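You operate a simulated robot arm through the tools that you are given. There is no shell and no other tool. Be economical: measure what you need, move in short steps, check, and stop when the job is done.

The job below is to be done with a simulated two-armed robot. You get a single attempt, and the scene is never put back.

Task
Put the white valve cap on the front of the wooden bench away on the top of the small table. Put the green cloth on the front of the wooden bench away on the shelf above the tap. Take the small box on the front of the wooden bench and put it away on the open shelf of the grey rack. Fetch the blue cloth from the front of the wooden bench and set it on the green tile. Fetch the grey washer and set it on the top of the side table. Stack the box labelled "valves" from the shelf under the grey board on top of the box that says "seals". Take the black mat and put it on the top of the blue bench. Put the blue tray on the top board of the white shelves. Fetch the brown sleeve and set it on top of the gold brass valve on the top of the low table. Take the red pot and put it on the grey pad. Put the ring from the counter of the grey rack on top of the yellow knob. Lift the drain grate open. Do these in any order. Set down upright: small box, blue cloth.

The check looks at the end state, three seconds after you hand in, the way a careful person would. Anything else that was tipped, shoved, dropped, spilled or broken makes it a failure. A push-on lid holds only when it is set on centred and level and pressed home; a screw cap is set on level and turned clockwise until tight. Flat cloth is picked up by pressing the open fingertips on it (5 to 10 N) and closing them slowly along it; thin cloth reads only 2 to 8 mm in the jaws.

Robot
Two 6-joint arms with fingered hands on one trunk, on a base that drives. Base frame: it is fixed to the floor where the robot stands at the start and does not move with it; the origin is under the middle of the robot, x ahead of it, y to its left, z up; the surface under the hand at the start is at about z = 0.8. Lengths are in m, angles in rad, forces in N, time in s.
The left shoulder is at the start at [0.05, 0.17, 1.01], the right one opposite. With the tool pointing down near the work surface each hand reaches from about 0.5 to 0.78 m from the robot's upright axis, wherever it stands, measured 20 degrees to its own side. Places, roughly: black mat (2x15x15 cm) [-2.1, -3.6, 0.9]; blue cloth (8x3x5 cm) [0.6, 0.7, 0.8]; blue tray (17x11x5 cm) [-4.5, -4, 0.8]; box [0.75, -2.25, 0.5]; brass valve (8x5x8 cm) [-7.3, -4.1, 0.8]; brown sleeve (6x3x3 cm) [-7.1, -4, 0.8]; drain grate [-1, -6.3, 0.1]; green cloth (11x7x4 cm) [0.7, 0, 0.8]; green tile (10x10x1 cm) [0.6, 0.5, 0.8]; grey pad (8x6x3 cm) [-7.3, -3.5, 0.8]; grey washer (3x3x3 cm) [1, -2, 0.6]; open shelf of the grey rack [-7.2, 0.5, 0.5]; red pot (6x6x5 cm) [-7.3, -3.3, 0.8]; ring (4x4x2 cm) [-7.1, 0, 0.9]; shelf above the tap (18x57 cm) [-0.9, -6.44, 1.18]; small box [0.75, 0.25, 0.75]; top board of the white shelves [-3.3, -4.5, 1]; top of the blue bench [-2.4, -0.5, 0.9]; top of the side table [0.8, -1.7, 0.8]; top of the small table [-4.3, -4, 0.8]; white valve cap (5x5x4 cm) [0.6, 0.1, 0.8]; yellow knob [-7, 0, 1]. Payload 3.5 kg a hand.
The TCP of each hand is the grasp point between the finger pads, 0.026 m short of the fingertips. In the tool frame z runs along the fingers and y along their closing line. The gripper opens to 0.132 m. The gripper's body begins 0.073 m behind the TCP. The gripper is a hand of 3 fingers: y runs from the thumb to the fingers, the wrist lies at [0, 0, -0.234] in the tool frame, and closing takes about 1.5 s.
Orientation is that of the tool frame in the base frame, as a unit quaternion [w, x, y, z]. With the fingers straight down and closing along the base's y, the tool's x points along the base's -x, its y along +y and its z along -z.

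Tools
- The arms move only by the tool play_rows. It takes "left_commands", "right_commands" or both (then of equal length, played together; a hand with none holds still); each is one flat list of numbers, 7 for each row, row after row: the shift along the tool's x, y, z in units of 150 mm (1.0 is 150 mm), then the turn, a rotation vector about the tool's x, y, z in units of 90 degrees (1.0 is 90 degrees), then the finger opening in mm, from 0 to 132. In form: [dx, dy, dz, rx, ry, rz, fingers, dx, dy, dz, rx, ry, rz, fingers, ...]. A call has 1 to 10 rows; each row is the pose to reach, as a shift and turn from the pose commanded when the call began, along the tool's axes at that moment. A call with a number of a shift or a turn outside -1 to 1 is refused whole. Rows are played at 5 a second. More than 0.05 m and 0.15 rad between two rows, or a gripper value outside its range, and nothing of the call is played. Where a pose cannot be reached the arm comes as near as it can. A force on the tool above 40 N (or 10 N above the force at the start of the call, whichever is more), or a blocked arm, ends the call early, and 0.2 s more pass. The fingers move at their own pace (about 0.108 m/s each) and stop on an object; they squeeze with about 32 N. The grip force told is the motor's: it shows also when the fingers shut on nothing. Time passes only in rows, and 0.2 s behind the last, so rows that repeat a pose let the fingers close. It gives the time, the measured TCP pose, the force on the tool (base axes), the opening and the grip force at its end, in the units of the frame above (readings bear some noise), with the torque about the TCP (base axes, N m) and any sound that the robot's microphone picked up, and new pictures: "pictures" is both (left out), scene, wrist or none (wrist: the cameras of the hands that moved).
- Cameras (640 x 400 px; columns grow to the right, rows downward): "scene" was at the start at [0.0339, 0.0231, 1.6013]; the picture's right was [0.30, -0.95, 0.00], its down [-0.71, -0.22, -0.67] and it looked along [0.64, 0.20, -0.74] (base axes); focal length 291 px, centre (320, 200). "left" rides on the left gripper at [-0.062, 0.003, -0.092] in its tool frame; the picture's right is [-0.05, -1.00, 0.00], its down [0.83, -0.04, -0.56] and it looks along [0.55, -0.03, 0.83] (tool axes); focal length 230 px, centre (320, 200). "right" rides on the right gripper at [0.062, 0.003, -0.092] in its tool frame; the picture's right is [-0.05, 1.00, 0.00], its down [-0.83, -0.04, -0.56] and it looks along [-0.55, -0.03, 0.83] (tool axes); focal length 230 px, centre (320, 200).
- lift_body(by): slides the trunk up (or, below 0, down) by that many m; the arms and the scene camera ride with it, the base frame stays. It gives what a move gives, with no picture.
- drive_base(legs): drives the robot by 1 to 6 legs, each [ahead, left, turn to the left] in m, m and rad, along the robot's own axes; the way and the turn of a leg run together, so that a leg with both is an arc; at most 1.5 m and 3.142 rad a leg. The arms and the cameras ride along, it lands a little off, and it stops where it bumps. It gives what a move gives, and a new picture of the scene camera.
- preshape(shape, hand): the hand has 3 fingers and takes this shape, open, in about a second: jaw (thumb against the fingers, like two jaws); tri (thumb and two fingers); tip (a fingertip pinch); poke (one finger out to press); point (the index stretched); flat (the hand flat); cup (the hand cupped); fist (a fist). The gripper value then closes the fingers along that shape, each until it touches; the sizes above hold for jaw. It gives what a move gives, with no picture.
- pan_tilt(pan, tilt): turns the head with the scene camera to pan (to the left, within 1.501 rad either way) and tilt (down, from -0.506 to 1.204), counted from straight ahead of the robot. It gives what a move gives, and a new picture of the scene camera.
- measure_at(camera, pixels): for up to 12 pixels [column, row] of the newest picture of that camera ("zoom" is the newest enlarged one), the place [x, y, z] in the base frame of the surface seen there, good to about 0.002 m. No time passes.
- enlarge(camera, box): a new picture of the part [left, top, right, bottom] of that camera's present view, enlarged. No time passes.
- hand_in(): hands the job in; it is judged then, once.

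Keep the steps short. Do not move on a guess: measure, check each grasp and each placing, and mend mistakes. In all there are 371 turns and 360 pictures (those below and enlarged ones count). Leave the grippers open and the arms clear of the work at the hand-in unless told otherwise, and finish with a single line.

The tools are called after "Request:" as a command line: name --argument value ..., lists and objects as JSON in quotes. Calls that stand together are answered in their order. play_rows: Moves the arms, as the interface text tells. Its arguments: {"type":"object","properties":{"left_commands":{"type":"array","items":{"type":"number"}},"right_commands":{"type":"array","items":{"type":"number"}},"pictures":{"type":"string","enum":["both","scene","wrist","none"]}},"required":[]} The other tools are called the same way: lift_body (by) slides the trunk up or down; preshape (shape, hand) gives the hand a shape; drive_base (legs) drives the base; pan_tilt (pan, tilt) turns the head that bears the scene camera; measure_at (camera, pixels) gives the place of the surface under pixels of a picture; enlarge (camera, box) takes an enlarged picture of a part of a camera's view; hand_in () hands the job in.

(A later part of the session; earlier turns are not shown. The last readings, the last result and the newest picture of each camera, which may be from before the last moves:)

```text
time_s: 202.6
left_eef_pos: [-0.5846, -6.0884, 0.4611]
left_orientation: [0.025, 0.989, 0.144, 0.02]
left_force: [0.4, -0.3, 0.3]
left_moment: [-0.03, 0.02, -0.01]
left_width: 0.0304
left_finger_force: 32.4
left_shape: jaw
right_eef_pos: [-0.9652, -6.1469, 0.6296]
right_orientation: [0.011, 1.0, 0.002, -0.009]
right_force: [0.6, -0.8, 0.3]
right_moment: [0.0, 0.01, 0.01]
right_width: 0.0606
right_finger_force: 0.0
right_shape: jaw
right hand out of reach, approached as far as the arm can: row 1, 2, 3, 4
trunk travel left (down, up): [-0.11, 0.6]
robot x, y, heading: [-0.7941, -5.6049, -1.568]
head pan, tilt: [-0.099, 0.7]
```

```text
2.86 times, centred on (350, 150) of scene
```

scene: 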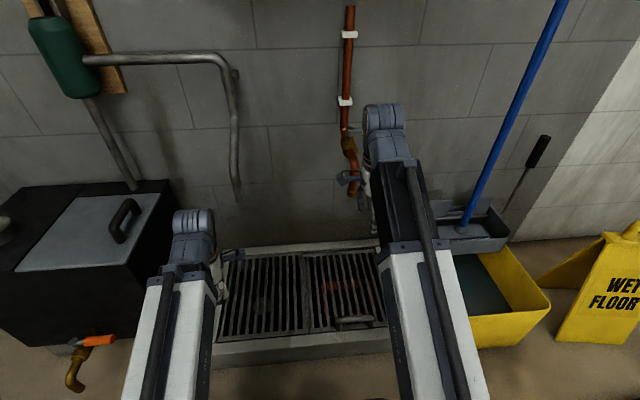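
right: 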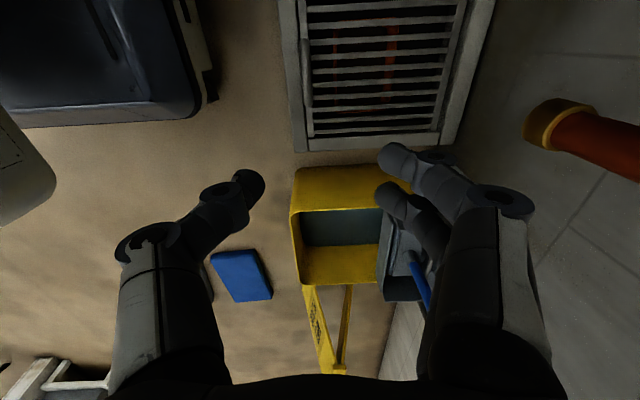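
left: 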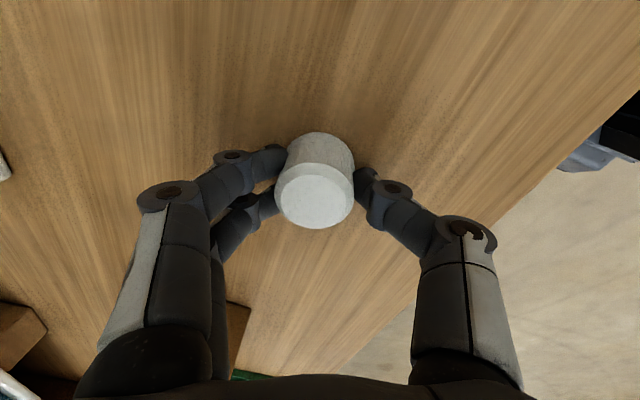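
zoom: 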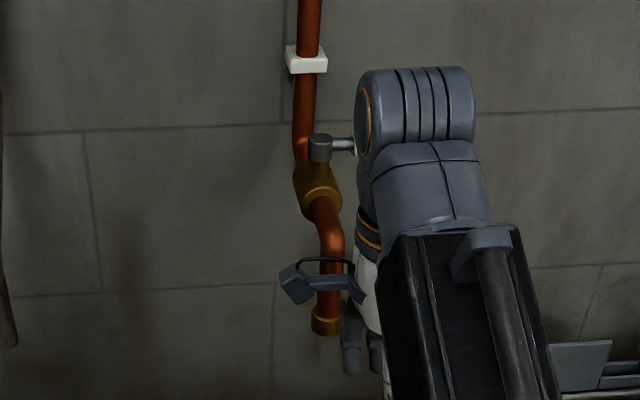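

The lever looks unchanged. Now go down toward the handle.

Request:
lift_body --by -0.1

Request:
play_rows --right_commands '[0, 0, 0.25, 0, 0, 0, 60, 0, 0, 0.5, 0, 0, 0, 60, 0, 0, 0.75, 0, 0, 0, 60, 0, 0, 1, 0, 0, 0, 60]' --pictures "none"

Request:
play_rows --right_commands '[0, 0, 0.25, 0, 0, 0, 60, 0, 0, 0.5, 0, 0, 0, 60, 0, 0, 0.75, 0, 0, 0, 60]' --pictures "both"

```text
time_s: 203.9
left_eef_pos: [-0.585, -6.0888, 0.3605]
left_orientation: [0.025, 0.989, 0.144, 0.02]
left_force: [0.2, 0.4, -0.1]
left_moment: [0.0, -0.03, 0.0]
left_width: 0.0298
left_finger_force: 32.3
left_shape: jaw
right_eef_pos: [-0.9648, -6.1464, 0.5288]
right_orientation: [0.01, 1.0, 0.002, -0.01]
right_force: [0.0, 0.7, 0.4]
right_moment: [0.03, -0.05, 0.0]
right_width: 0.061
right_finger_force: 0.1
right_shape: jaw
trunk travel left (down, up): [-0.01, 0.7]
robot x, y, heading: [-0.7947, -5.6092, -1.564]
head pan, tilt: [-0.099, 0.7]
```

```text
time_s: 204.9
left_eef_pos: [-0.5857, -6.0888, 0.3604]
left_orientation: [0.026, 0.989, 0.143, 0.02]
left_force: [0.2, 0.4, 0.7]
left_moment: [-0.03, 0.01, 0.03]
left_width: 0.03
left_finger_force: 32.3
left_shape: jaw
right_eef_pos: [-0.9673, -6.1517, 0.3788]
right_orientation: [0.011, 1.0, 0.003, -0.01]
right_force: [-0.1, -0.9, -0.2]
right_moment: [0.03, 0.02, 0.01]
right_width: 0.0604
right_finger_force: 0.1
right_shape: jaw
trunk travel left (down, up): [-0.01, 0.7]
robot x, y, heading: [-0.791, -5.6156, -1.566]
head pan, tilt: [-0.099, 0.7]
```

```text
time_s: 205.7
left_eef_pos: [-0.5856, -6.088, 0.3604]
left_orientation: [0.027, 0.989, 0.142, 0.02]
left_force: [-0.4, 0.0, -1.3]
left_moment: [-0.02, 0.01, -0.02]
left_width: 0.0304
left_finger_force: 31.7
left_shape: jaw
right_eef_pos: [-0.9691, -6.154, 0.2659]
right_orientation: [0.011, 1.0, 0.004, -0.01]
right_force: [-0.4, -0.6, 0.1]
right_moment: [0.0, -0.02, 0.0]
right_width: 0.0606
right_finger_force: 0.1
right_shape: jaw
trunk travel left (down, up): [-0.01, 0.7]
robot x, y, heading: [-0.7904, -5.6064, -1.563]
head pan, tilt: [-0.099, 0.7]
```

scene: 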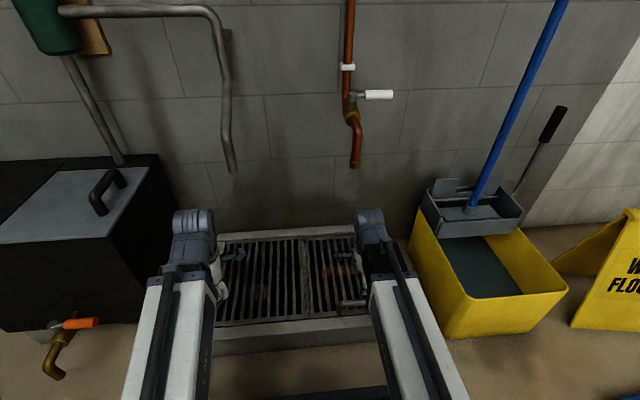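
right: 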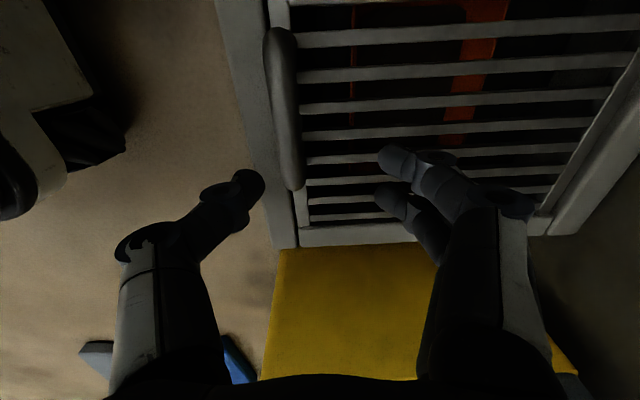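

Request:
measure_at --camera "right" --pixels '[[283, 60], [285, 110], [290, 160], [290, 182], [272, 100], [297, 100]]'

```text
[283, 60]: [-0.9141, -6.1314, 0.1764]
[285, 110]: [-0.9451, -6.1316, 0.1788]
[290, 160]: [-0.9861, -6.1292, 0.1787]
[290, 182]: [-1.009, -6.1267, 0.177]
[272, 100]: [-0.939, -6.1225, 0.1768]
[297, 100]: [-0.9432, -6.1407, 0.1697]
```

Request:
play_rows --right_commands '[0, -0.15, 0.1, 0, 0, 0, 60, 0, -0.165, 0.3, 0, 0, 0, 60, 0, -0.17, 0.5, 0, 0, 0, 60, 0, -0.17, 0.62, 0, 0, 0, 60]' --pictures "wrist"

```text
time_s: 206.7
left_eef_pos: [-0.5856, -6.0884, 0.3609]
left_orientation: [0.025, 0.989, 0.143, 0.02]
left_force: [0.2, 0.3, 0.6]
left_moment: [-0.02, 0.0, 0.01]
left_width: 0.0298
left_finger_force: 32.5
left_shape: jaw
right_eef_pos: [-0.9725, -6.129, 0.1741]
right_orientation: [0.012, 1.0, 0.002, -0.01]
right_force: [-0.8, 0.5, 0.2]
right_moment: [-0.01, -0.02, 0.01]
right_width: 0.0608
right_finger_force: 0.1
right_shape: jaw
trunk travel left (down, up): [-0.01, 0.7]
robot x, y, heading: [-0.793, -5.612, -1.566]
head pan, tilt: [-0.099, 0.7]
```

right: 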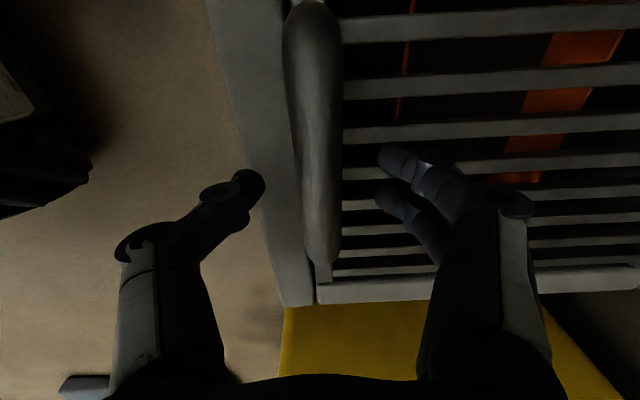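

Bar between the fingers. Close on it.

Request:
play_rows --right_commands '[0, 0, 0, 0, 0, 0, 5, 0, 0, 0, 0, 0, 0, 5, 0, 0, 0, 0, 0, 0, 5, 0, 0, 0, 0, 0, 0, 5, 0, 0, 0, 0, 0, 0, 5]' --pictures "wrist"

```text
time_s: 207.9
left_eef_pos: [-0.5856, -6.0881, 0.3597]
left_orientation: [0.025, 0.989, 0.143, 0.021]
left_force: [1.0, 0.1, -0.2]
left_moment: [0.05, -0.02, 0.01]
left_width: 0.0301
left_finger_force: 31.8
left_shape: jaw
right_eef_pos: [-0.9724, -6.1279, 0.1748]
right_orientation: [0.01, 1.0, 0.003, -0.01]
right_force: [-0.5, 4.1, -2.8]
right_moment: [0.01, -0.01, -0.01]
right_width: 0.0001
right_finger_force: 31.7
right_shape: jaw
trunk travel left (down, up): [-0.01, 0.7]
robot x, y, heading: [-0.7953, -5.6088, -1.564]
head pan, tilt: [-0.099, 0.7]
```

right: 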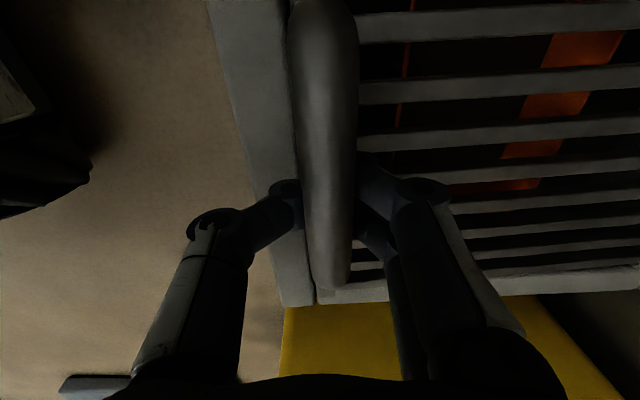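

The finger tips met under the bar – a hook. Lift along the hinge arc to about 25°.

Request:
play_rows --right_commands '[0, 0.047, -0.185, 0, 0, 0, 0, 0, 0.107, -0.365, 0, 0, 0, 0, 0, 0.186, -0.54, 0, 0, 0, 0, 0, 0.277, -0.707, 0, 0, 0, 0, 0, 0.383, -0.867, 0, 0, 0, 0]' --pictures "both"

```text
time_s: 209.1
left_eef_pos: [-0.5845, -6.0881, 0.3589]
left_orientation: [0.025, 0.989, 0.143, 0.021]
left_force: [-0.3, 0.7, -0.6]
left_moment: [0.03, 0.0, 0.04]
left_width: 0.03
left_finger_force: 31.8
left_shape: jaw
right_eef_pos: [-0.97, -6.1845, 0.3048]
right_orientation: [0.011, 1.0, 0.002, -0.009]
right_force: [-8.9, -13.2, -13.7]
right_moment: [0.31, -0.09, -0.17]
right_width: 0.0002
right_finger_force: 32.1
right_shape: jaw
trunk travel left (down, up): [-0.01, 0.7]
robot x, y, heading: [-0.7935, -5.6105, -1.565]
head pan, tilt: [-0.099, 0.7]
```

scene: 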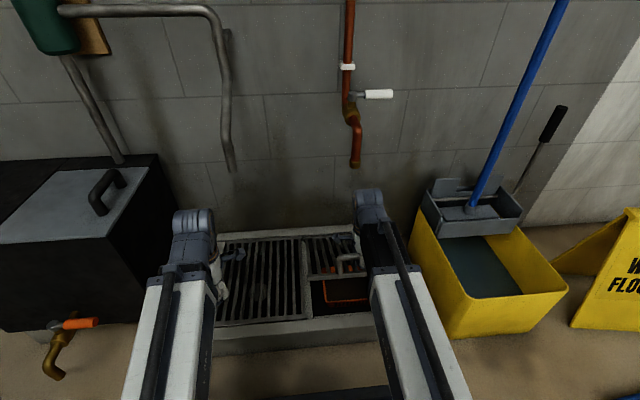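
right: 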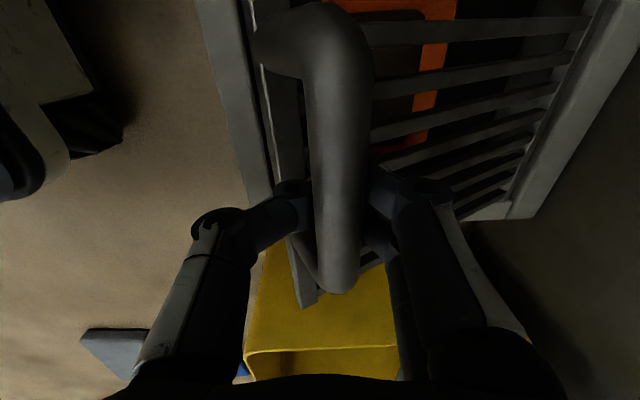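

The grate rises. Continue to about 55°.

Request:
play_rows --right_commands '[0, 0.197, -0.22, 0, 0, 0, 0, 0, 0.424, -0.425, 0, 0, 0, 0, 0, 0.677, -0.595, 0, 0, 0, 0, 0, 0.88, -0.7, 0, 0, 0, 0]' --pictures "scene"

```text
time_s: 209.9
left_eef_pos: [-0.5849, -6.0863, 0.3613]
left_orientation: [0.025, 0.989, 0.142, 0.021]
left_force: [0.3, -0.5, 0.7]
left_moment: [0.01, 0.03, 0.05]
left_width: 0.0301
left_finger_force: 31.9
left_shape: jaw
right_eef_pos: [-0.9668, -6.2616, 0.3837]
right_orientation: [-0.002, 1.0, 0.003, -0.009]
right_force: [0.5, -20.5, -33.0]
right_moment: [0.58, 0.04, 0.0]
right_width: 0.0
right_finger_force: 31.5
right_shape: jaw
trunk travel left (down, up): [-0.01, 0.7]
robot x, y, heading: [-0.7935, -5.6086, -1.57]
head pan, tilt: [-0.099, 0.7]
stopped in row 4 (right hand): the force on the tool passed its limit at 48 N (the readings are from after the stop); the commanded pose is now the measured one
```

scene: 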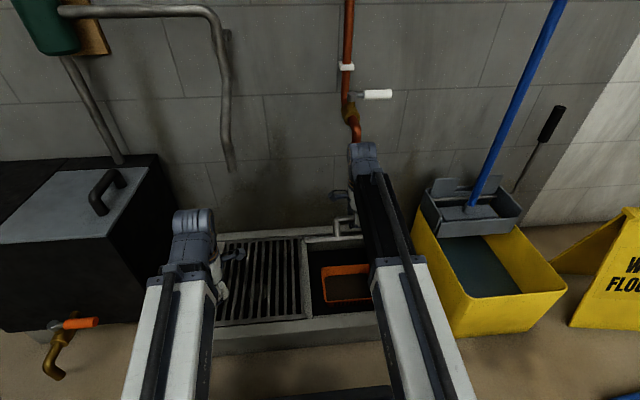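

Past 50° with pull toward the hinge: my radius is slightly large, and the wrist nears the spout. I continue on a smaller radius while tilting the hand so the wrist stays back.

Request:
play_rows --right_commands '[0, 0.063, 0.058, -0.09, 0, 0, 0, 0, 0.255, -0.059, -0.18, 0, 0, 0, 0, 0.457, -0.153, -0.27, 0, 0, 0, 0, 0.668, -0.226, -0.36, 0, 0, 0, 0, 0.885, -0.276, -0.45, 0, 0, 0]' --pictures "both"

```text
time_s: 210.8
left_eef_pos: [-0.5853, -6.0878, 0.3613]
left_orientation: [0.026, 0.989, 0.142, 0.021]
left_force: [-0.1, -0.9, -0.5]
left_moment: [0.0, -0.01, 0.03]
left_width: 0.03
left_finger_force: 31.7
left_shape: jaw
right_eef_pos: [-0.9641, -6.3336, 0.4046]
right_orientation: [0.219, 0.976, 0.006, -0.008]
right_force: [-0.4, 6.5, -2.9]
right_moment: [-0.74, 0.03, 0.0]
right_width: 0.0
right_finger_force: 32.2
right_shape: jaw
trunk travel left (down, up): [-0.01, 0.7]
robot x, y, heading: [-0.7951, -5.6119, -1.567]
head pan, tilt: [-0.099, 0.7]
stopped in row 4 (right hand): the force on the tool passed its limit at 74 N (the readings are from after the stop); the commanded pose is now the measured one
```

scene: 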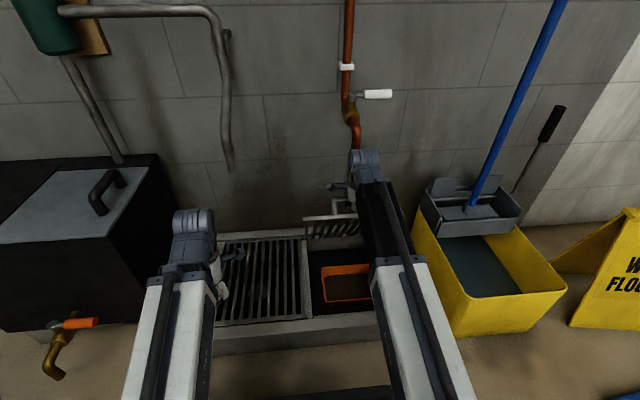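
right: 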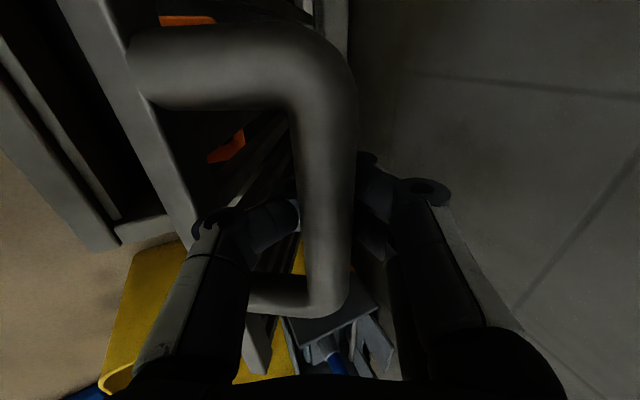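

Request:
measure_at --camera "scene" --pixels '[[357, 145], [354, 120], [378, 94], [365, 155], [345, 190], [330, 222], [350, 215]]'

Request:
enlarge --camera "scene" --box '[280, 110, 420, 250]'

```text
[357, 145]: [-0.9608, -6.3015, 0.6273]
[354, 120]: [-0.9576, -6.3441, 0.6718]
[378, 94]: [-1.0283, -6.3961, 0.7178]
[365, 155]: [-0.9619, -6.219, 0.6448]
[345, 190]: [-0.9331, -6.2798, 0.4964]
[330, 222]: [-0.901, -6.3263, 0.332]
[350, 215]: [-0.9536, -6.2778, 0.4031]
```

```text
2.86 times, centred on (350, 180) of scene
```

zoom: 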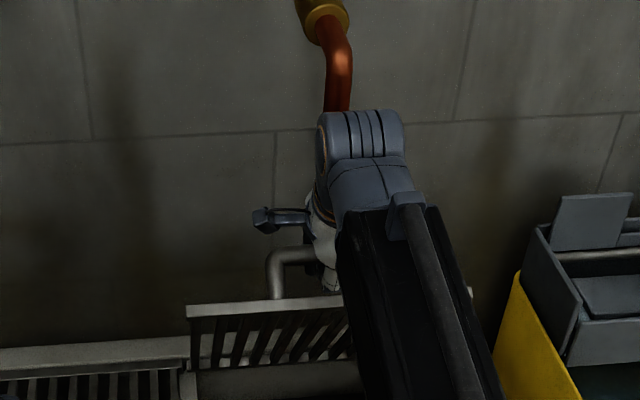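

The wrist is now close to the spout; the last bit must be pushed from the front, which needs a second free hand. I lower the grate gently again, deliver the cap first and come back.

Request:
play_rows --right_commands '[0, -0.313, -0.019, 0.09, 0, 0, 0, 0, -0.607, 0.026, 0.18, 0, 0, 0, 0, -0.892, 0.112, 0.27, 0, 0, 0, 0, -0.995, 0.155, 0.281, 0, 0, 0]' --pictures "none"

```text
time_s: 211.8
left_eef_pos: [-0.5858, -6.0871, 0.3612]
left_orientation: [0.026, 0.989, 0.142, 0.02]
left_force: [0.7, 0.6, 0.4]
left_moment: [-0.01, -0.01, 0.0]
left_width: 0.03
left_finger_force: 31.4
left_shape: jaw
right_eef_pos: [-0.9678, -6.2097, 0.3201]
right_orientation: [0.0, 1.0, 0.003, -0.008]
right_force: [1.1, 0.4, -2.4]
right_moment: [-0.01, 0.0, -0.02]
right_width: 0.0
right_finger_force: 32.3
right_shape: jaw
trunk travel left (down, up): [-0.01, 0.7]
robot x, y, heading: [-0.7912, -5.6098, -1.567]
head pan, tilt: [-0.099, 0.7]
```

Request:
play_rows --right_commands '[0, -0.194, 0.189, 0, 0, 0, 0, 0, -0.329, 0.417, 0, 0, 0, 0, 0, -0.434, 0.659, 0, 0, 0, 0, 0, -0.509, 0.913, 0, 0, 0, 0, 0, -0.533, 0.96, 0, 0, 0, 0]' --pictures "both"

```text
time_s: 213.1
left_eef_pos: [-0.5863, -6.088, 0.3593]
left_orientation: [0.026, 0.989, 0.142, 0.02]
left_force: [0.4, -0.8, 0.7]
left_moment: [-0.01, -0.04, -0.04]
left_width: 0.0301
left_finger_force: 32.3
left_shape: jaw
right_eef_pos: [-0.9707, -6.1301, 0.1772]
right_orientation: [0.001, 1.0, 0.003, -0.008]
right_force: [0.6, 0.3, -2.7]
right_moment: [0.0, 0.01, 0.02]
right_width: 0.0
right_finger_force: 32.2
right_shape: jaw
trunk travel left (down, up): [-0.01, 0.7]
robot x, y, heading: [-0.7921, -5.6124, -1.568]
head pan, tilt: [-0.099, 0.7]
```

scene: 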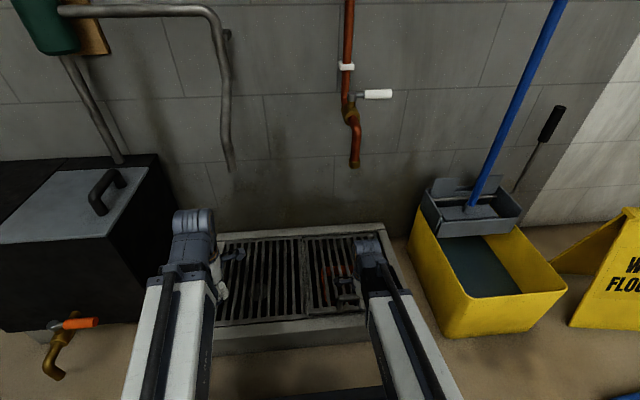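
right: 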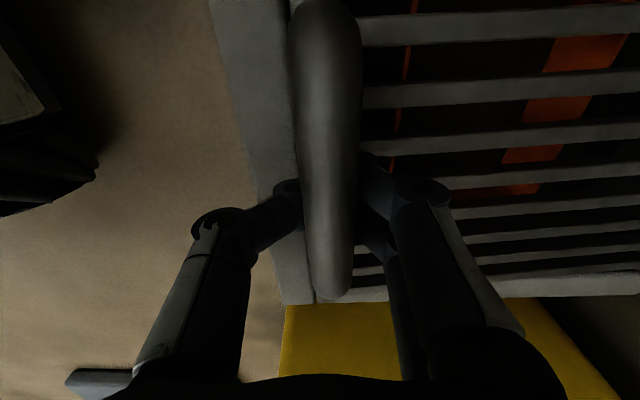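

Lowered. I measure the spout's end, then release and rise.

Request:
measure_at --camera "scene" --pixels '[[354, 164], [354, 150], [352, 118], [230, 165], [302, 232], [375, 228]]'

Request:
play_rows --right_commands '[0, 0, 0, 0, 0, 0, 60, 0, 0, 0, 0, 0, 0, 60, 0, 0, 0, 0, 0, 0, 60, 0, 0, -0.3, 0, 0, 0, 60, 0, 0, -0.6, 0, 0, 0, 60, 0, 0, -0.9, 0, 0, 0, 60]' --pictures "wrist"

```text
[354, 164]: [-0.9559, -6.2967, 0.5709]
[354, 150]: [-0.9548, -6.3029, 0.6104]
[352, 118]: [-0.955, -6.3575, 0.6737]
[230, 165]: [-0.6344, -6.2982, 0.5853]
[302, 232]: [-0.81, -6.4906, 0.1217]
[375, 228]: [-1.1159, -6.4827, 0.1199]
```

```text
time_s: 214.4
left_eef_pos: [-0.5856, -6.0872, 0.3606]
left_orientation: [0.026, 0.989, 0.142, 0.021]
left_force: [-0.5, 0.4, 0.1]
left_moment: [0.03, 0.03, 0.02]
left_width: 0.0302
left_finger_force: 32.1
left_shape: jaw
right_eef_pos: [-0.9674, -6.1289, 0.311]
right_orientation: [0.001, 1.0, 0.003, -0.008]
right_force: [-0.1, 0.8, -0.3]
right_moment: [0.0, 0.03, -0.04]
right_width: 0.0597
right_finger_force: 0.1
right_shape: jaw
trunk travel left (down, up): [-0.01, 0.7]
robot x, y, heading: [-0.7924, -5.6078, -1.568]
head pan, tilt: [-0.099, 0.7]
```

right: 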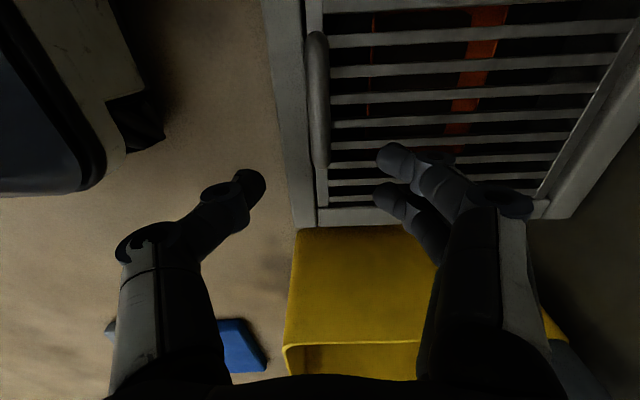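

Spout end is at z 0.57, as feared. Now raise the trunk, back off and turn to face −x to deliver the cap.

Request:
lift_body --by 0.4

Request:
drive_base --legs '[[-0.7, 0, 0], [0, 0, -1.57]]'

Request:
lift_body --by 0.22

Request:
pan_tilt --pan 0 --tilt 0.35

```text
time_s: 218.3
left_eef_pos: [-0.5841, -6.0885, 0.7614]
left_orientation: [0.026, 0.989, 0.142, 0.02]
left_force: [-0.2, 0.4, -1.0]
left_moment: [0.03, -0.02, 0.02]
left_width: 0.03
left_finger_force: 31.5
left_shape: jaw
right_eef_pos: [-0.9679, -6.1296, 0.7124]
right_orientation: [0.001, 1.0, 0.003, -0.009]
right_force: [0.2, 0.1, -0.2]
right_moment: [0.0, -0.01, -0.02]
right_width: 0.0598
right_finger_force: 0.1
right_shape: jaw
trunk travel left (down, up): [-0.41, 0.3]
robot x, y, heading: [-0.7943, -5.6098, -1.569]
head pan, tilt: [-0.099, 0.7]
```

```text
time_s: 225.9
left_eef_pos: [-1.2709, -5.1158, 0.7603]
left_orientation: [0.033, 0.802, -0.597, -0.004]
left_force: [0.8, 0.0, -0.1]
left_moment: [-0.01, 0.01, -0.01]
left_width: 0.0297
left_finger_force: 31.5
left_shape: jaw
right_eef_pos: [-1.3134, -4.7328, 0.7124]
right_orientation: [-0.006, 0.711, -0.703, -0.006]
right_force: [0.0, -0.4, -0.2]
right_moment: [0.01, 0.03, 0.03]
right_width: 0.0597
right_finger_force: 0.1
right_shape: jaw
trunk travel left (down, up): [-0.41, 0.3]
robot x, y, heading: [-0.7927, -4.908, -3.132]
head pan, tilt: [-0.099, 0.7]
```

scene: 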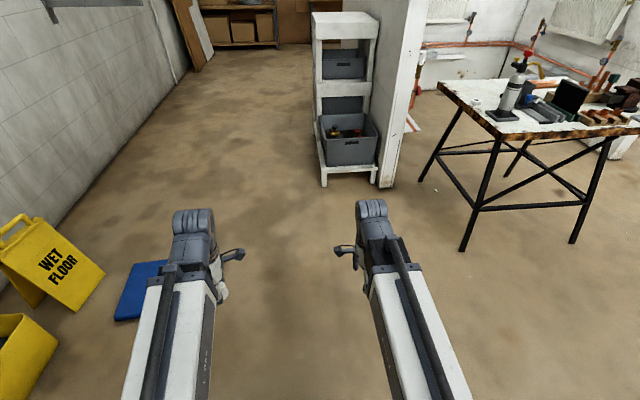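

```text
time_s: 228.3
left_eef_pos: [-1.27, -5.1152, 0.981]
left_orientation: [0.033, 0.801, -0.598, -0.004]
left_force: [0.5, -0.7, -0.6]
left_moment: [-0.01, 0.0, -0.02]
left_width: 0.0297
left_finger_force: 31.6
left_shape: jaw
right_eef_pos: [-1.3151, -4.732, 0.9321]
right_orientation: [-0.006, 0.711, -0.703, -0.006]
right_force: [0.4, 0.7, -0.7]
right_moment: [-0.02, 0.01, 0.0]
right_width: 0.0597
right_finger_force: 0.0
right_shape: jaw
trunk travel left (down, up): [-0.63, 0.08]
robot x, y, heading: [-0.792, -4.9057, -3.135]
head pan, tilt: [-0.099, 0.7]
```

```text
time_s: 229.1
left_eef_pos: [-1.2706, -5.114, 0.98]
left_orientation: [0.032, 0.802, -0.597, -0.004]
left_force: [-0.4, 0.3, -0.6]
left_moment: [0.02, 0.01, 0.01]
left_width: 0.0298
left_finger_force: 32.2
left_shape: jaw
right_eef_pos: [-1.3147, -4.7334, 0.9316]
right_orientation: [-0.006, 0.711, -0.703, -0.007]
right_force: [1.0, -0.7, -0.2]
right_moment: [-0.01, -0.01, -0.02]
right_width: 0.0594
right_finger_force: 0.1
right_shape: jaw
trunk travel left (down, up): [-0.63, 0.08]
robot x, y, heading: [-0.7914, -4.9068, -3.134]
head pan, tilt: [0.0, 0.351]
```

scene: 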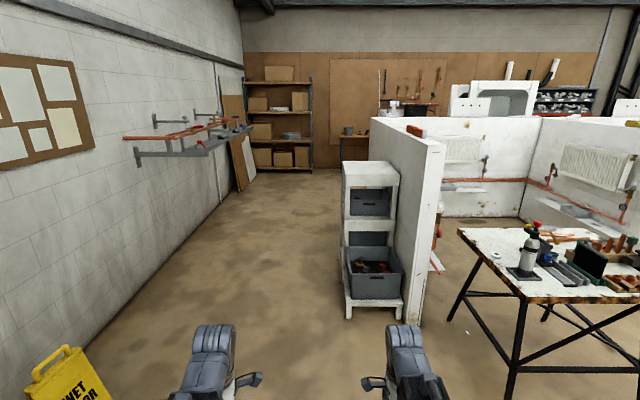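

Request:
measure_at --camera "scene" --pixels '[[370, 170], [395, 180], [420, 300], [440, 180], [350, 310], [400, 305], [480, 200], [375, 130], [230, 185], [560, 130], [530, 200], [375, 255]]'

Request:
pan_tilt --pan -0.6 --tilt 0.45

```text
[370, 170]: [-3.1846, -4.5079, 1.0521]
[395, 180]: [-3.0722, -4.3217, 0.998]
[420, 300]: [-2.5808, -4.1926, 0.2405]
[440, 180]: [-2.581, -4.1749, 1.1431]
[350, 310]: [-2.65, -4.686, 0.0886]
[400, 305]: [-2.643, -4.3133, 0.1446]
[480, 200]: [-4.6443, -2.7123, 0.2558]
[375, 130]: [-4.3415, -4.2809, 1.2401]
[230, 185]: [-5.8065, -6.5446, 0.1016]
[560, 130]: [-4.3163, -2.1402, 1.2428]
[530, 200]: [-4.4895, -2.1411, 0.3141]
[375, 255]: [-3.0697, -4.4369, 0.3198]
```

```text
time_s: 230.1
left_eef_pos: [-1.2705, -5.1141, 0.9809]
left_orientation: [0.033, 0.802, -0.597, -0.005]
left_force: [0.4, 0.2, -0.2]
left_moment: [0.0, 0.04, 0.0]
left_width: 0.0297
left_finger_force: 32.3
left_shape: jaw
right_eef_pos: [-1.3145, -4.7331, 0.9317]
right_orientation: [-0.006, 0.712, -0.702, -0.007]
right_force: [0.0, -0.8, 0.3]
right_moment: [0.0, 0.02, 0.01]
right_width: 0.0595
right_finger_force: 0.1
right_shape: jaw
trunk travel left (down, up): [-0.63, 0.08]
robot x, y, heading: [-0.7962, -4.9063, -3.137]
head pan, tilt: [-0.6, 0.45]
```

scene: 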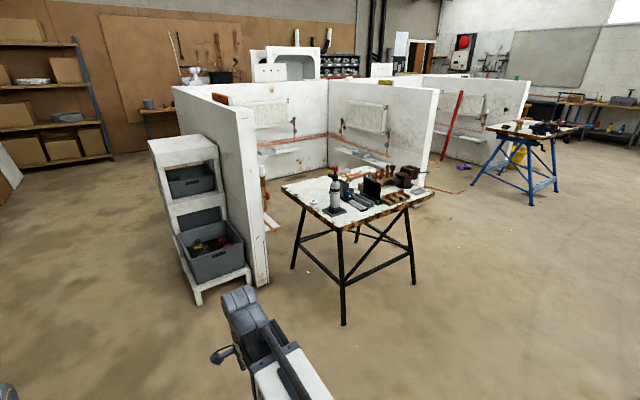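

The bay with the small table lies behind the partition; I go around by y≈-2.6.

Request:
drive_base --legs '[[0, -1.2, 0], [0, -1.1, 0], [1.0, 0, 0]]'

Request:
pan_tilt --pan 0.3 --tilt 0.5

```text
time_s: 246.2
left_eef_pos: [-2.2647, -2.7992, 0.9801]
left_orientation: [0.033, 0.795, -0.605, -0.005]
left_force: [-0.4, 0.2, 0.3]
left_moment: [-0.02, 0.0, 0.0]
left_width: 0.0298
left_finger_force: 31.8
left_shape: jaw
right_eef_pos: [-2.2998, -2.416, 0.9316]
right_orientation: [0.006, -0.703, 0.711, 0.007]
right_force: [0.3, -0.1, -0.3]
right_moment: [0.02, 0.01, 0.03]
right_width: 0.0593
right_finger_force: 0.1
right_shape: jaw
trunk travel left (down, up): [-0.63, 0.08]
robot x, y, heading: [-1.782, -2.5986, 3.129]
head pan, tilt: [-0.6, 0.45]
```

scene: 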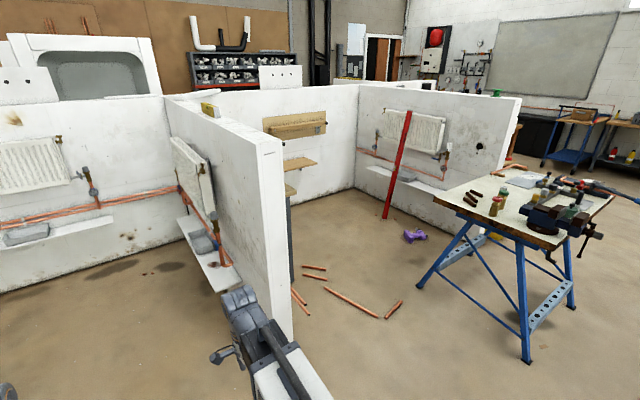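

```text
time_s: 247.4
left_eef_pos: [-2.2645, -2.7995, 0.9803]
left_orientation: [0.033, 0.795, -0.606, -0.004]
left_force: [0.6, -0.1, 0.6]
left_moment: [-0.02, 0.0, 0.0]
left_width: 0.0298
left_finger_force: 32.4
left_shape: jaw
right_eef_pos: [-2.2989, -2.4149, 0.9321]
right_orientation: [0.005, -0.703, 0.711, 0.006]
right_force: [0.3, 0.2, 0.6]
right_moment: [-0.01, -0.02, 0.01]
right_width: 0.0596
right_finger_force: 0.0
right_shape: jaw
trunk travel left (down, up): [-0.63, 0.08]
robot x, y, heading: [-1.7816, -2.5999, 3.131]
head pan, tilt: [0.3, 0.499]
```

scene: 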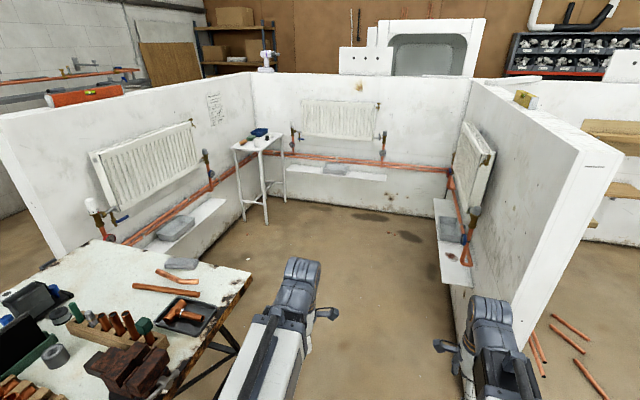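

Request:
enlarge --camera "scene" --box '[210, 100, 330, 240]'

Request:
measure_at --camera "scene" --pixels '[[235, 147], [262, 148], [281, 137], [254, 131], [267, 220], [175, 240], [225, 200], [250, 275], [195, 268], [590, 170], [540, 330], [270, 60]]'

```text
2.86 times, centred on (270, 170) of scene
```

zoom: 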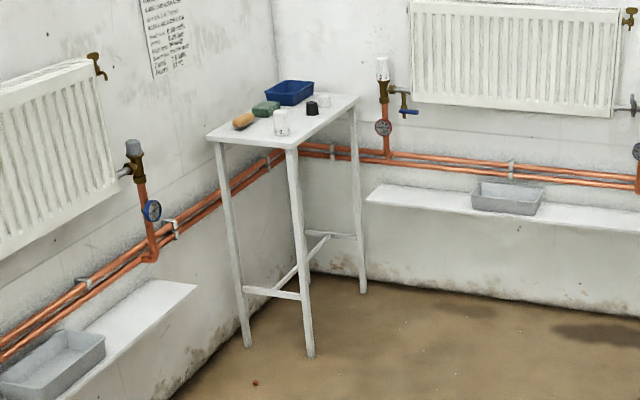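

```text
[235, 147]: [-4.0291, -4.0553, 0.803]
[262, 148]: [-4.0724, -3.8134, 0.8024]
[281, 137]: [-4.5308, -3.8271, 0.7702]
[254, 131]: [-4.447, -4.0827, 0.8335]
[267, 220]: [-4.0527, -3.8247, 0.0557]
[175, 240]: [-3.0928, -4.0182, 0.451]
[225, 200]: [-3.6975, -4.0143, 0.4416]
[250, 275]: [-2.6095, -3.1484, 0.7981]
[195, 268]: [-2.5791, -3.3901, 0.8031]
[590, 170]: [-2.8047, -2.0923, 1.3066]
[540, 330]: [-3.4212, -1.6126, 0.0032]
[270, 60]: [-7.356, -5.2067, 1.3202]
```

Small table: x −4.03…−4.53, y −3.81…−4.06, with the tray at its far end. I go into the bay, turn to face −y, and approach its long side.

Request:
drive_base --legs '[[1.2, 0, 0], [0, 0, 1.58], [0, -1.0, 0]]'

Request:
pan_tilt --pan -0.2 --tilt 0.6

```text
time_s: 262.0
left_eef_pos: [-3.7737, -3.0584, 0.9795]
left_orientation: [0.024, 0.99, 0.139, 0.02]
left_force: [0.0, -0.5, 0.3]
left_moment: [0.0, -0.01, 0.0]
left_width: 0.0297
left_finger_force: 31.6
left_shape: jaw
right_eef_pos: [-4.1576, -3.098, 0.9314]
right_orientation: [0.0, 1.0, 0.001, -0.009]
right_force: [0.2, 0.1, -0.2]
right_moment: [0.0, -0.02, 0.0]
right_width: 0.0595
right_finger_force: 0.0
right_shape: jaw
trunk travel left (down, up): [-0.63, 0.08]
robot x, y, heading: [-3.979, -2.5806, -1.576]
head pan, tilt: [0.3, 0.499]
```

scene: 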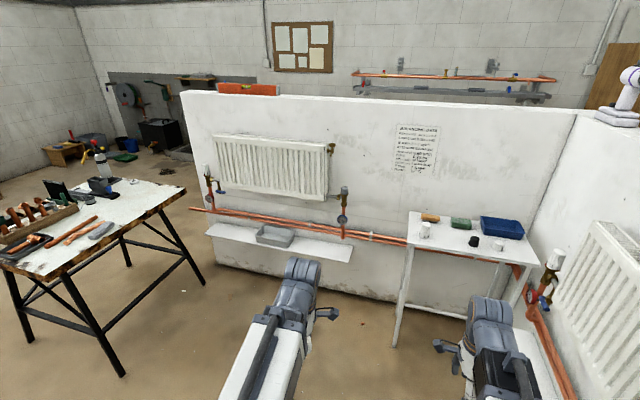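

```text
time_s: 262.9
left_eef_pos: [-3.7745, -3.0583, 0.9818]
left_orientation: [0.026, 0.99, 0.139, 0.02]
left_force: [0.5, 0.7, -0.5]
left_moment: [0.0, -0.01, -0.03]
left_width: 0.0294
left_finger_force: 31.8
left_shape: jaw
right_eef_pos: [-4.1563, -3.0983, 0.932]
right_orientation: [0.001, 1.0, 0.001, -0.009]
right_force: [-1.0, -0.5, 0.1]
right_moment: [0.0, 0.0, -0.01]
right_width: 0.0594
right_finger_force: 0.1
right_shape: jaw
trunk travel left (down, up): [-0.63, 0.08]
robot x, y, heading: [-3.9784, -2.5752, -1.578]
head pan, tilt: [-0.201, 0.6]
```

scene: 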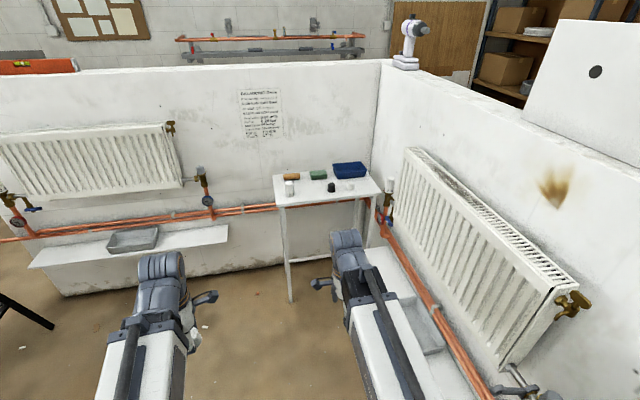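

Request:
enlarge --camera "scene" --box '[260, 150, 390, 215]'

```text
4.92 times, centred on (325, 182) of scene
```

zoom: 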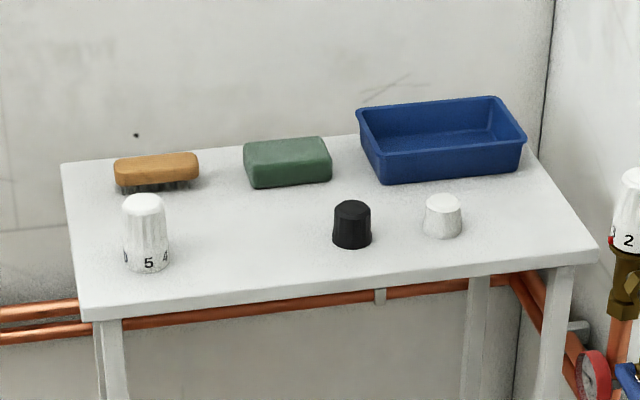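

Request:
measure_at --camera "zoom" --pixels '[[65, 180], [95, 310], [585, 255], [240, 240], [145, 200], [350, 210], [442, 205], [360, 112], [375, 182], [525, 135], [495, 98], [522, 150]]'

Request:
measure_at --camera "zoom" --pixels '[[440, 130], [380, 160], [522, 170], [430, 175], [285, 160], [335, 175], [355, 155], [250, 270], [470, 150]]'

```text
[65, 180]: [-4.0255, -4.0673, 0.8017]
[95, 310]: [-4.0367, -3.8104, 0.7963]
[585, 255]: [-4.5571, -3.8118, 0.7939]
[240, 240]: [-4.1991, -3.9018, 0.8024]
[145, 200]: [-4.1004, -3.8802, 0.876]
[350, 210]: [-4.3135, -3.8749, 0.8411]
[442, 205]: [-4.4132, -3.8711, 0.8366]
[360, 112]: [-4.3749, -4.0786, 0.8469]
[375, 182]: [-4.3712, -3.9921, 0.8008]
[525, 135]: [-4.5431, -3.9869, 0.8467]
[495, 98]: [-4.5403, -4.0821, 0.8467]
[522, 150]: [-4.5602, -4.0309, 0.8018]
```

```text
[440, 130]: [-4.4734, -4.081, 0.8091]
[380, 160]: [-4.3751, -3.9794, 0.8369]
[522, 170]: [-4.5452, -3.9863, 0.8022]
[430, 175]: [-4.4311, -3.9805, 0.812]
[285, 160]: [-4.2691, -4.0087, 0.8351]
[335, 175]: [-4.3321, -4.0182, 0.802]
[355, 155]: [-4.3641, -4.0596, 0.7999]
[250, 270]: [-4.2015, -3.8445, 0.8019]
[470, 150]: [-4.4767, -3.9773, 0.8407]
```

Request:
measure_at --camera "scene" --pixels '[[397, 262], [415, 300], [410, 270], [300, 130], [365, 165], [390, 190], [372, 255], [430, 330], [340, 130]]'

```text
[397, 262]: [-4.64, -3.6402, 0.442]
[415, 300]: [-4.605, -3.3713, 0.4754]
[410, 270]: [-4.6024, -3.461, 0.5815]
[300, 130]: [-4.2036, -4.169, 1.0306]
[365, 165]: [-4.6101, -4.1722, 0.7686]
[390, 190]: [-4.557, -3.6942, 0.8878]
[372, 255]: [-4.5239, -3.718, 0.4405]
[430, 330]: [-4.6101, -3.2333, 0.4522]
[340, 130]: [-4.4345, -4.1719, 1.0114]
```

Clearances are fine. Drive to (−4.1,−3.42).

Request:
drive_base --legs '[[0.84, -0.12, 0.005]]'

Request:
play_rows --right_commands '[-0.3, 0.1, -0.1, 0, 0, 0, 132, -0.6, 0.2, -0.1, 0, 0, 0, 132, -0.9, 0.3, -0.1, 0, 0, 0, 132, -1, 0.4, -0.1, 0, 0, 0, 132]' --pictures "wrist"

```text
time_s: 267.5
left_eef_pos: [-3.8944, -3.9011, 0.9818]
left_orientation: [0.025, 0.99, 0.14, 0.021]
left_force: [0.6, 0.0, 0.1]
left_moment: [0.0, -0.02, -0.03]
left_width: 0.0296
left_finger_force: 32.1
left_shape: jaw
right_eef_pos: [-4.2769, -3.9413, 0.9308]
right_orientation: [0.001, 1.0, 0.003, -0.008]
right_force: [0.8, 0.1, -0.3]
right_moment: [0.0, -0.01, 0.0]
right_width: 0.0596
right_finger_force: 0.0
right_shape: jaw
trunk travel left (down, up): [-0.63, 0.08]
robot x, y, heading: [-4.1008, -3.4223, -1.57]
head pan, tilt: [-0.201, 0.6]
```

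scene: 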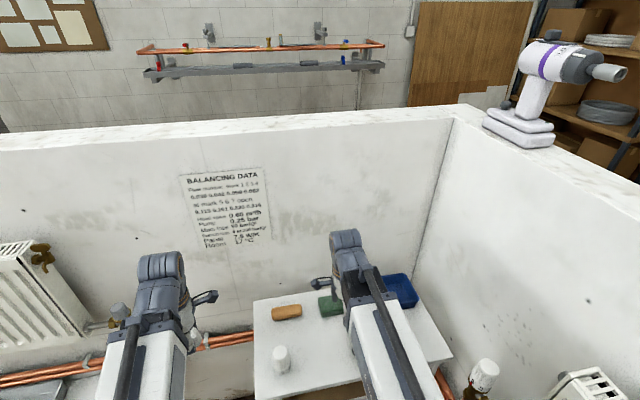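

```text
time_s: 268.5
left_eef_pos: [-3.8953, -3.9011, 0.9809]
left_orientation: [0.026, 0.989, 0.142, 0.021]
left_force: [-0.2, 0.3, 0.0]
left_moment: [-0.04, 0.0, -0.01]
left_width: 0.0295
left_finger_force: 32.0
left_shape: jaw
right_eef_pos: [-4.4262, -4.003, 0.9503]
right_orientation: [0.001, 1.0, 0.002, -0.009]
right_force: [-0.3, -0.7, -0.3]
right_moment: [0.0, -0.01, -0.01]
right_width: 0.1319
right_finger_force: 0.0
right_shape: jaw
trunk travel left (down, up): [-0.63, 0.08]
robot x, y, heading: [-4.1033, -3.4229, -1.572]
head pan, tilt: [-0.201, 0.6]
```

right: 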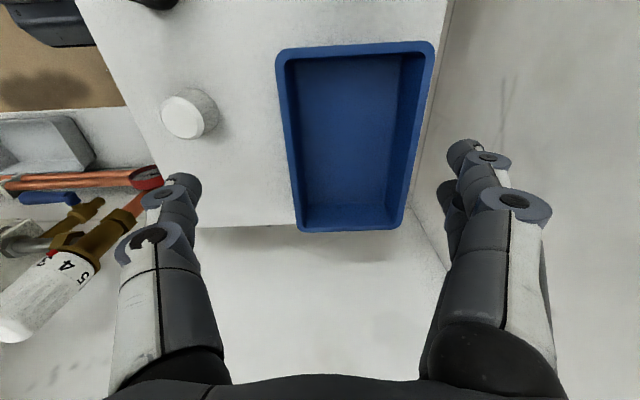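

Request:
measure_at --camera "right" --pixels '[[282, 60], [430, 48], [300, 222], [400, 220], [278, 120], [422, 120], [190, 195], [350, 130]]'

```text
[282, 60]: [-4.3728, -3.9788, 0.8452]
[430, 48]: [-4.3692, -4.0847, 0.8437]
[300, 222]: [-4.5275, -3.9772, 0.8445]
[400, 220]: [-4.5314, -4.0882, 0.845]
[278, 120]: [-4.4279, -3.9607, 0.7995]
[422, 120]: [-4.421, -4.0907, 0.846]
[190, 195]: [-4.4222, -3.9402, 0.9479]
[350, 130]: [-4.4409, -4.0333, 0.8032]
```

Request:
play_rows --right_commands '[-0.16, 0.2, 0, 0, 0, 0, 132, -0.16, 0.2, 0.25, 0, 0, 0, 132, -0.16, 0.2, 0.5, 0, 0, 0, 132, -0.16, 0.2, 0.65, 0, 0, 0, 132]' --pictures "wrist"

```text
time_s: 269.5
left_eef_pos: [-3.8946, -3.9, 0.9799]
left_orientation: [0.027, 0.989, 0.142, 0.02]
left_force: [0.2, -0.1, 0.3]
left_moment: [0.01, 0.01, 0.01]
left_width: 0.0298
left_finger_force: 31.8
left_shape: jaw
right_eef_pos: [-4.4524, -4.0324, 0.8532]
right_orientation: [0.001, 1.0, 0.003, -0.009]
right_force: [-0.2, 0.1, -0.2]
right_moment: [0.02, 0.04, 0.0]
right_width: 0.1321
right_finger_force: 0.1
right_shape: jaw
trunk travel left (down, up): [-0.63, 0.08]
robot x, y, heading: [-4.1005, -3.4229, -1.571]
head pan, tilt: [-0.201, 0.6]
```

right: 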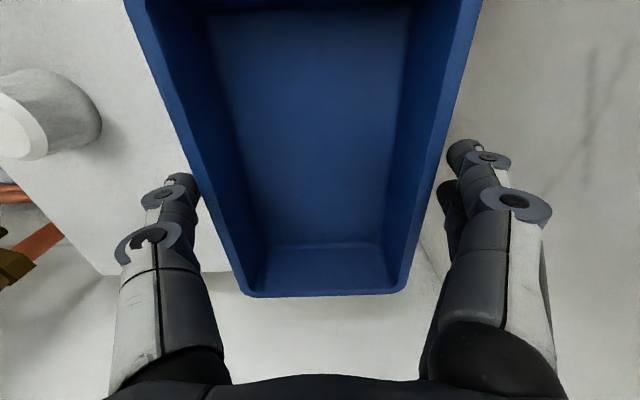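

Request:
play_rows --right_commands '[0, 0, 0.07, 0, 0, 0, 132, 0, 0, 0.14, 0, 0, 0, 132, 0, 0, 0.14, 0, 0, 0, 85, 0, 0, 0.14, 0, 0, 0, 85, 0, 0, 0.14, 0, 0, 0, 85, 0, 0, 0.14, 0, 0, 0, 85]' --pictures "wrist"

```text
time_s: 270.9
left_eef_pos: [-3.894, -3.9012, 0.98]
left_orientation: [0.025, 0.989, 0.141, 0.021]
left_force: [0.1, -0.9, -0.3]
left_moment: [-0.02, -0.01, 0.01]
left_width: 0.0297
left_finger_force: 31.8
left_shape: jaw
right_eef_pos: [-4.4533, -4.0328, 0.8316]
right_orientation: [0.001, 1.0, 0.002, -0.009]
right_force: [0.0, 0.2, -0.2]
right_moment: [-0.01, 0.0, -0.01]
right_width: 0.1021
right_finger_force: 32.1
right_shape: jaw
trunk travel left (down, up): [-0.63, 0.08]
robot x, y, heading: [-4.1013, -3.4211, -1.568]
head pan, tilt: [-0.201, 0.6]
```

right: 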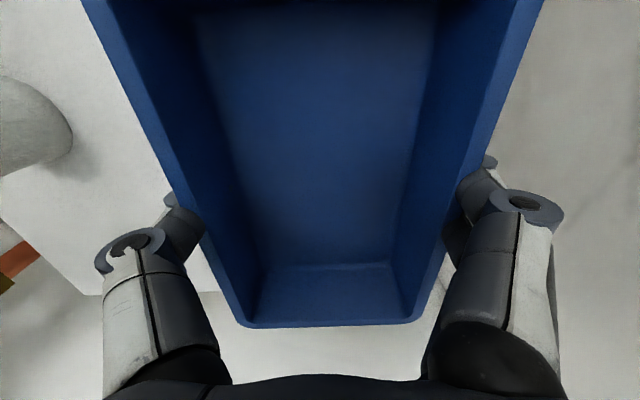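

Tray gripped (102 mm). Lift it; the left hand carries the cap over to the free spot (−4.20,−3.885).

Request:
play_rows --right_commands '[0, 0, -0.25, 0, 0, 0, 85, 0, 0, -0.5, 0, 0, 0, 85, 0, 0, -0.75, 0, 0, 0, 85, 0, 0, -1, 0, 0, 0, 85]' --left_commands '[-0.24, -0.08, 0, 0, 0, 0, 15, -0.48, -0.17, 0, 0, 0, 0, 15, -0.72, -0.25, 0, 0, 0, 0, 15, -0.96, -0.335, 0, 0, 0, 0, 15]' --pictures "none"

Request:
play_rows --left_commands '[-0.24, -0.08, 0, 0, 0, 0, 15, -0.48, -0.17, 0, 0, 0, 0, 15, -0.72, -0.25, 0, 0, 0, 0, 15, -0.96, -0.335, 0, 0, 0, 0, 15, -0.96, -0.335, 0.25, 0, 0, 0, 15, -0.96, -0.335, 0.5, 0, 0, 0, 15]' --pictures "both"

```text
time_s: 271.9
left_eef_pos: [-4.0465, -3.8939, 0.9727]
left_orientation: [0.027, 0.989, 0.141, 0.02]
left_force: [-0.4, 0.3, -0.4]
left_moment: [0.01, 0.0, 0.01]
left_width: 0.03
left_finger_force: 31.9
left_shape: jaw
right_eef_pos: [-4.4491, -4.033, 0.982]
right_orientation: [0.001, 1.0, 0.003, -0.008]
right_force: [0.5, 0.6, -2.1]
right_moment: [0.0, -0.01, 0.0]
right_width: 0.1018
right_finger_force: 31.7
right_shape: jaw
trunk travel left (down, up): [-0.63, 0.08]
robot x, y, heading: [-4.0966, -3.4204, -1.568]
head pan, tilt: [-0.201, 0.6]
```

```text
time_s: 273.3
left_eef_pos: [-4.195, -3.8899, 0.8907]
left_orientation: [0.025, 0.99, 0.141, 0.02]
left_force: [-0.5, 1.0, 0.0]
left_moment: [0.01, 0.0, -0.03]
left_width: 0.0296
left_finger_force: 32.2
left_shape: jaw
right_eef_pos: [-4.4492, -4.0332, 0.9807]
right_orientation: [0.0, 1.0, 0.003, -0.008]
right_force: [0.2, -0.7, -2.7]
right_moment: [-0.02, -0.02, 0.01]
right_width: 0.102
right_finger_force: 32.3
right_shape: jaw
trunk travel left (down, up): [-0.63, 0.08]
robot x, y, heading: [-4.1015, -3.4246, -1.571]
head pan, tilt: [-0.201, 0.6]
```

scene: 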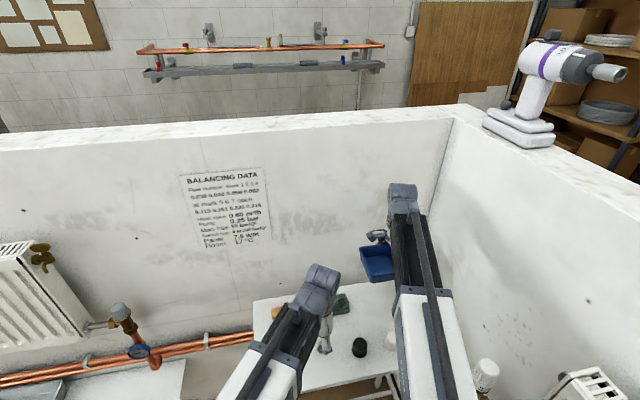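
left: 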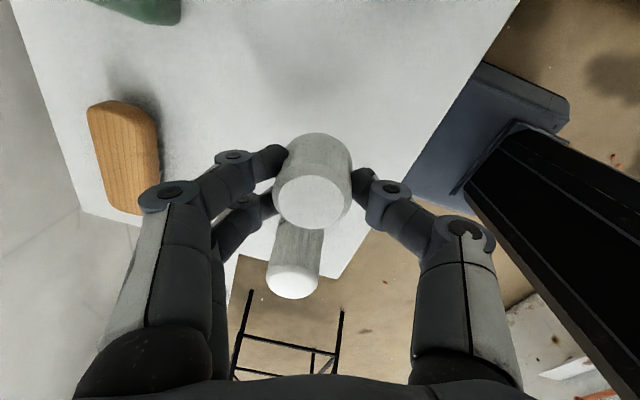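

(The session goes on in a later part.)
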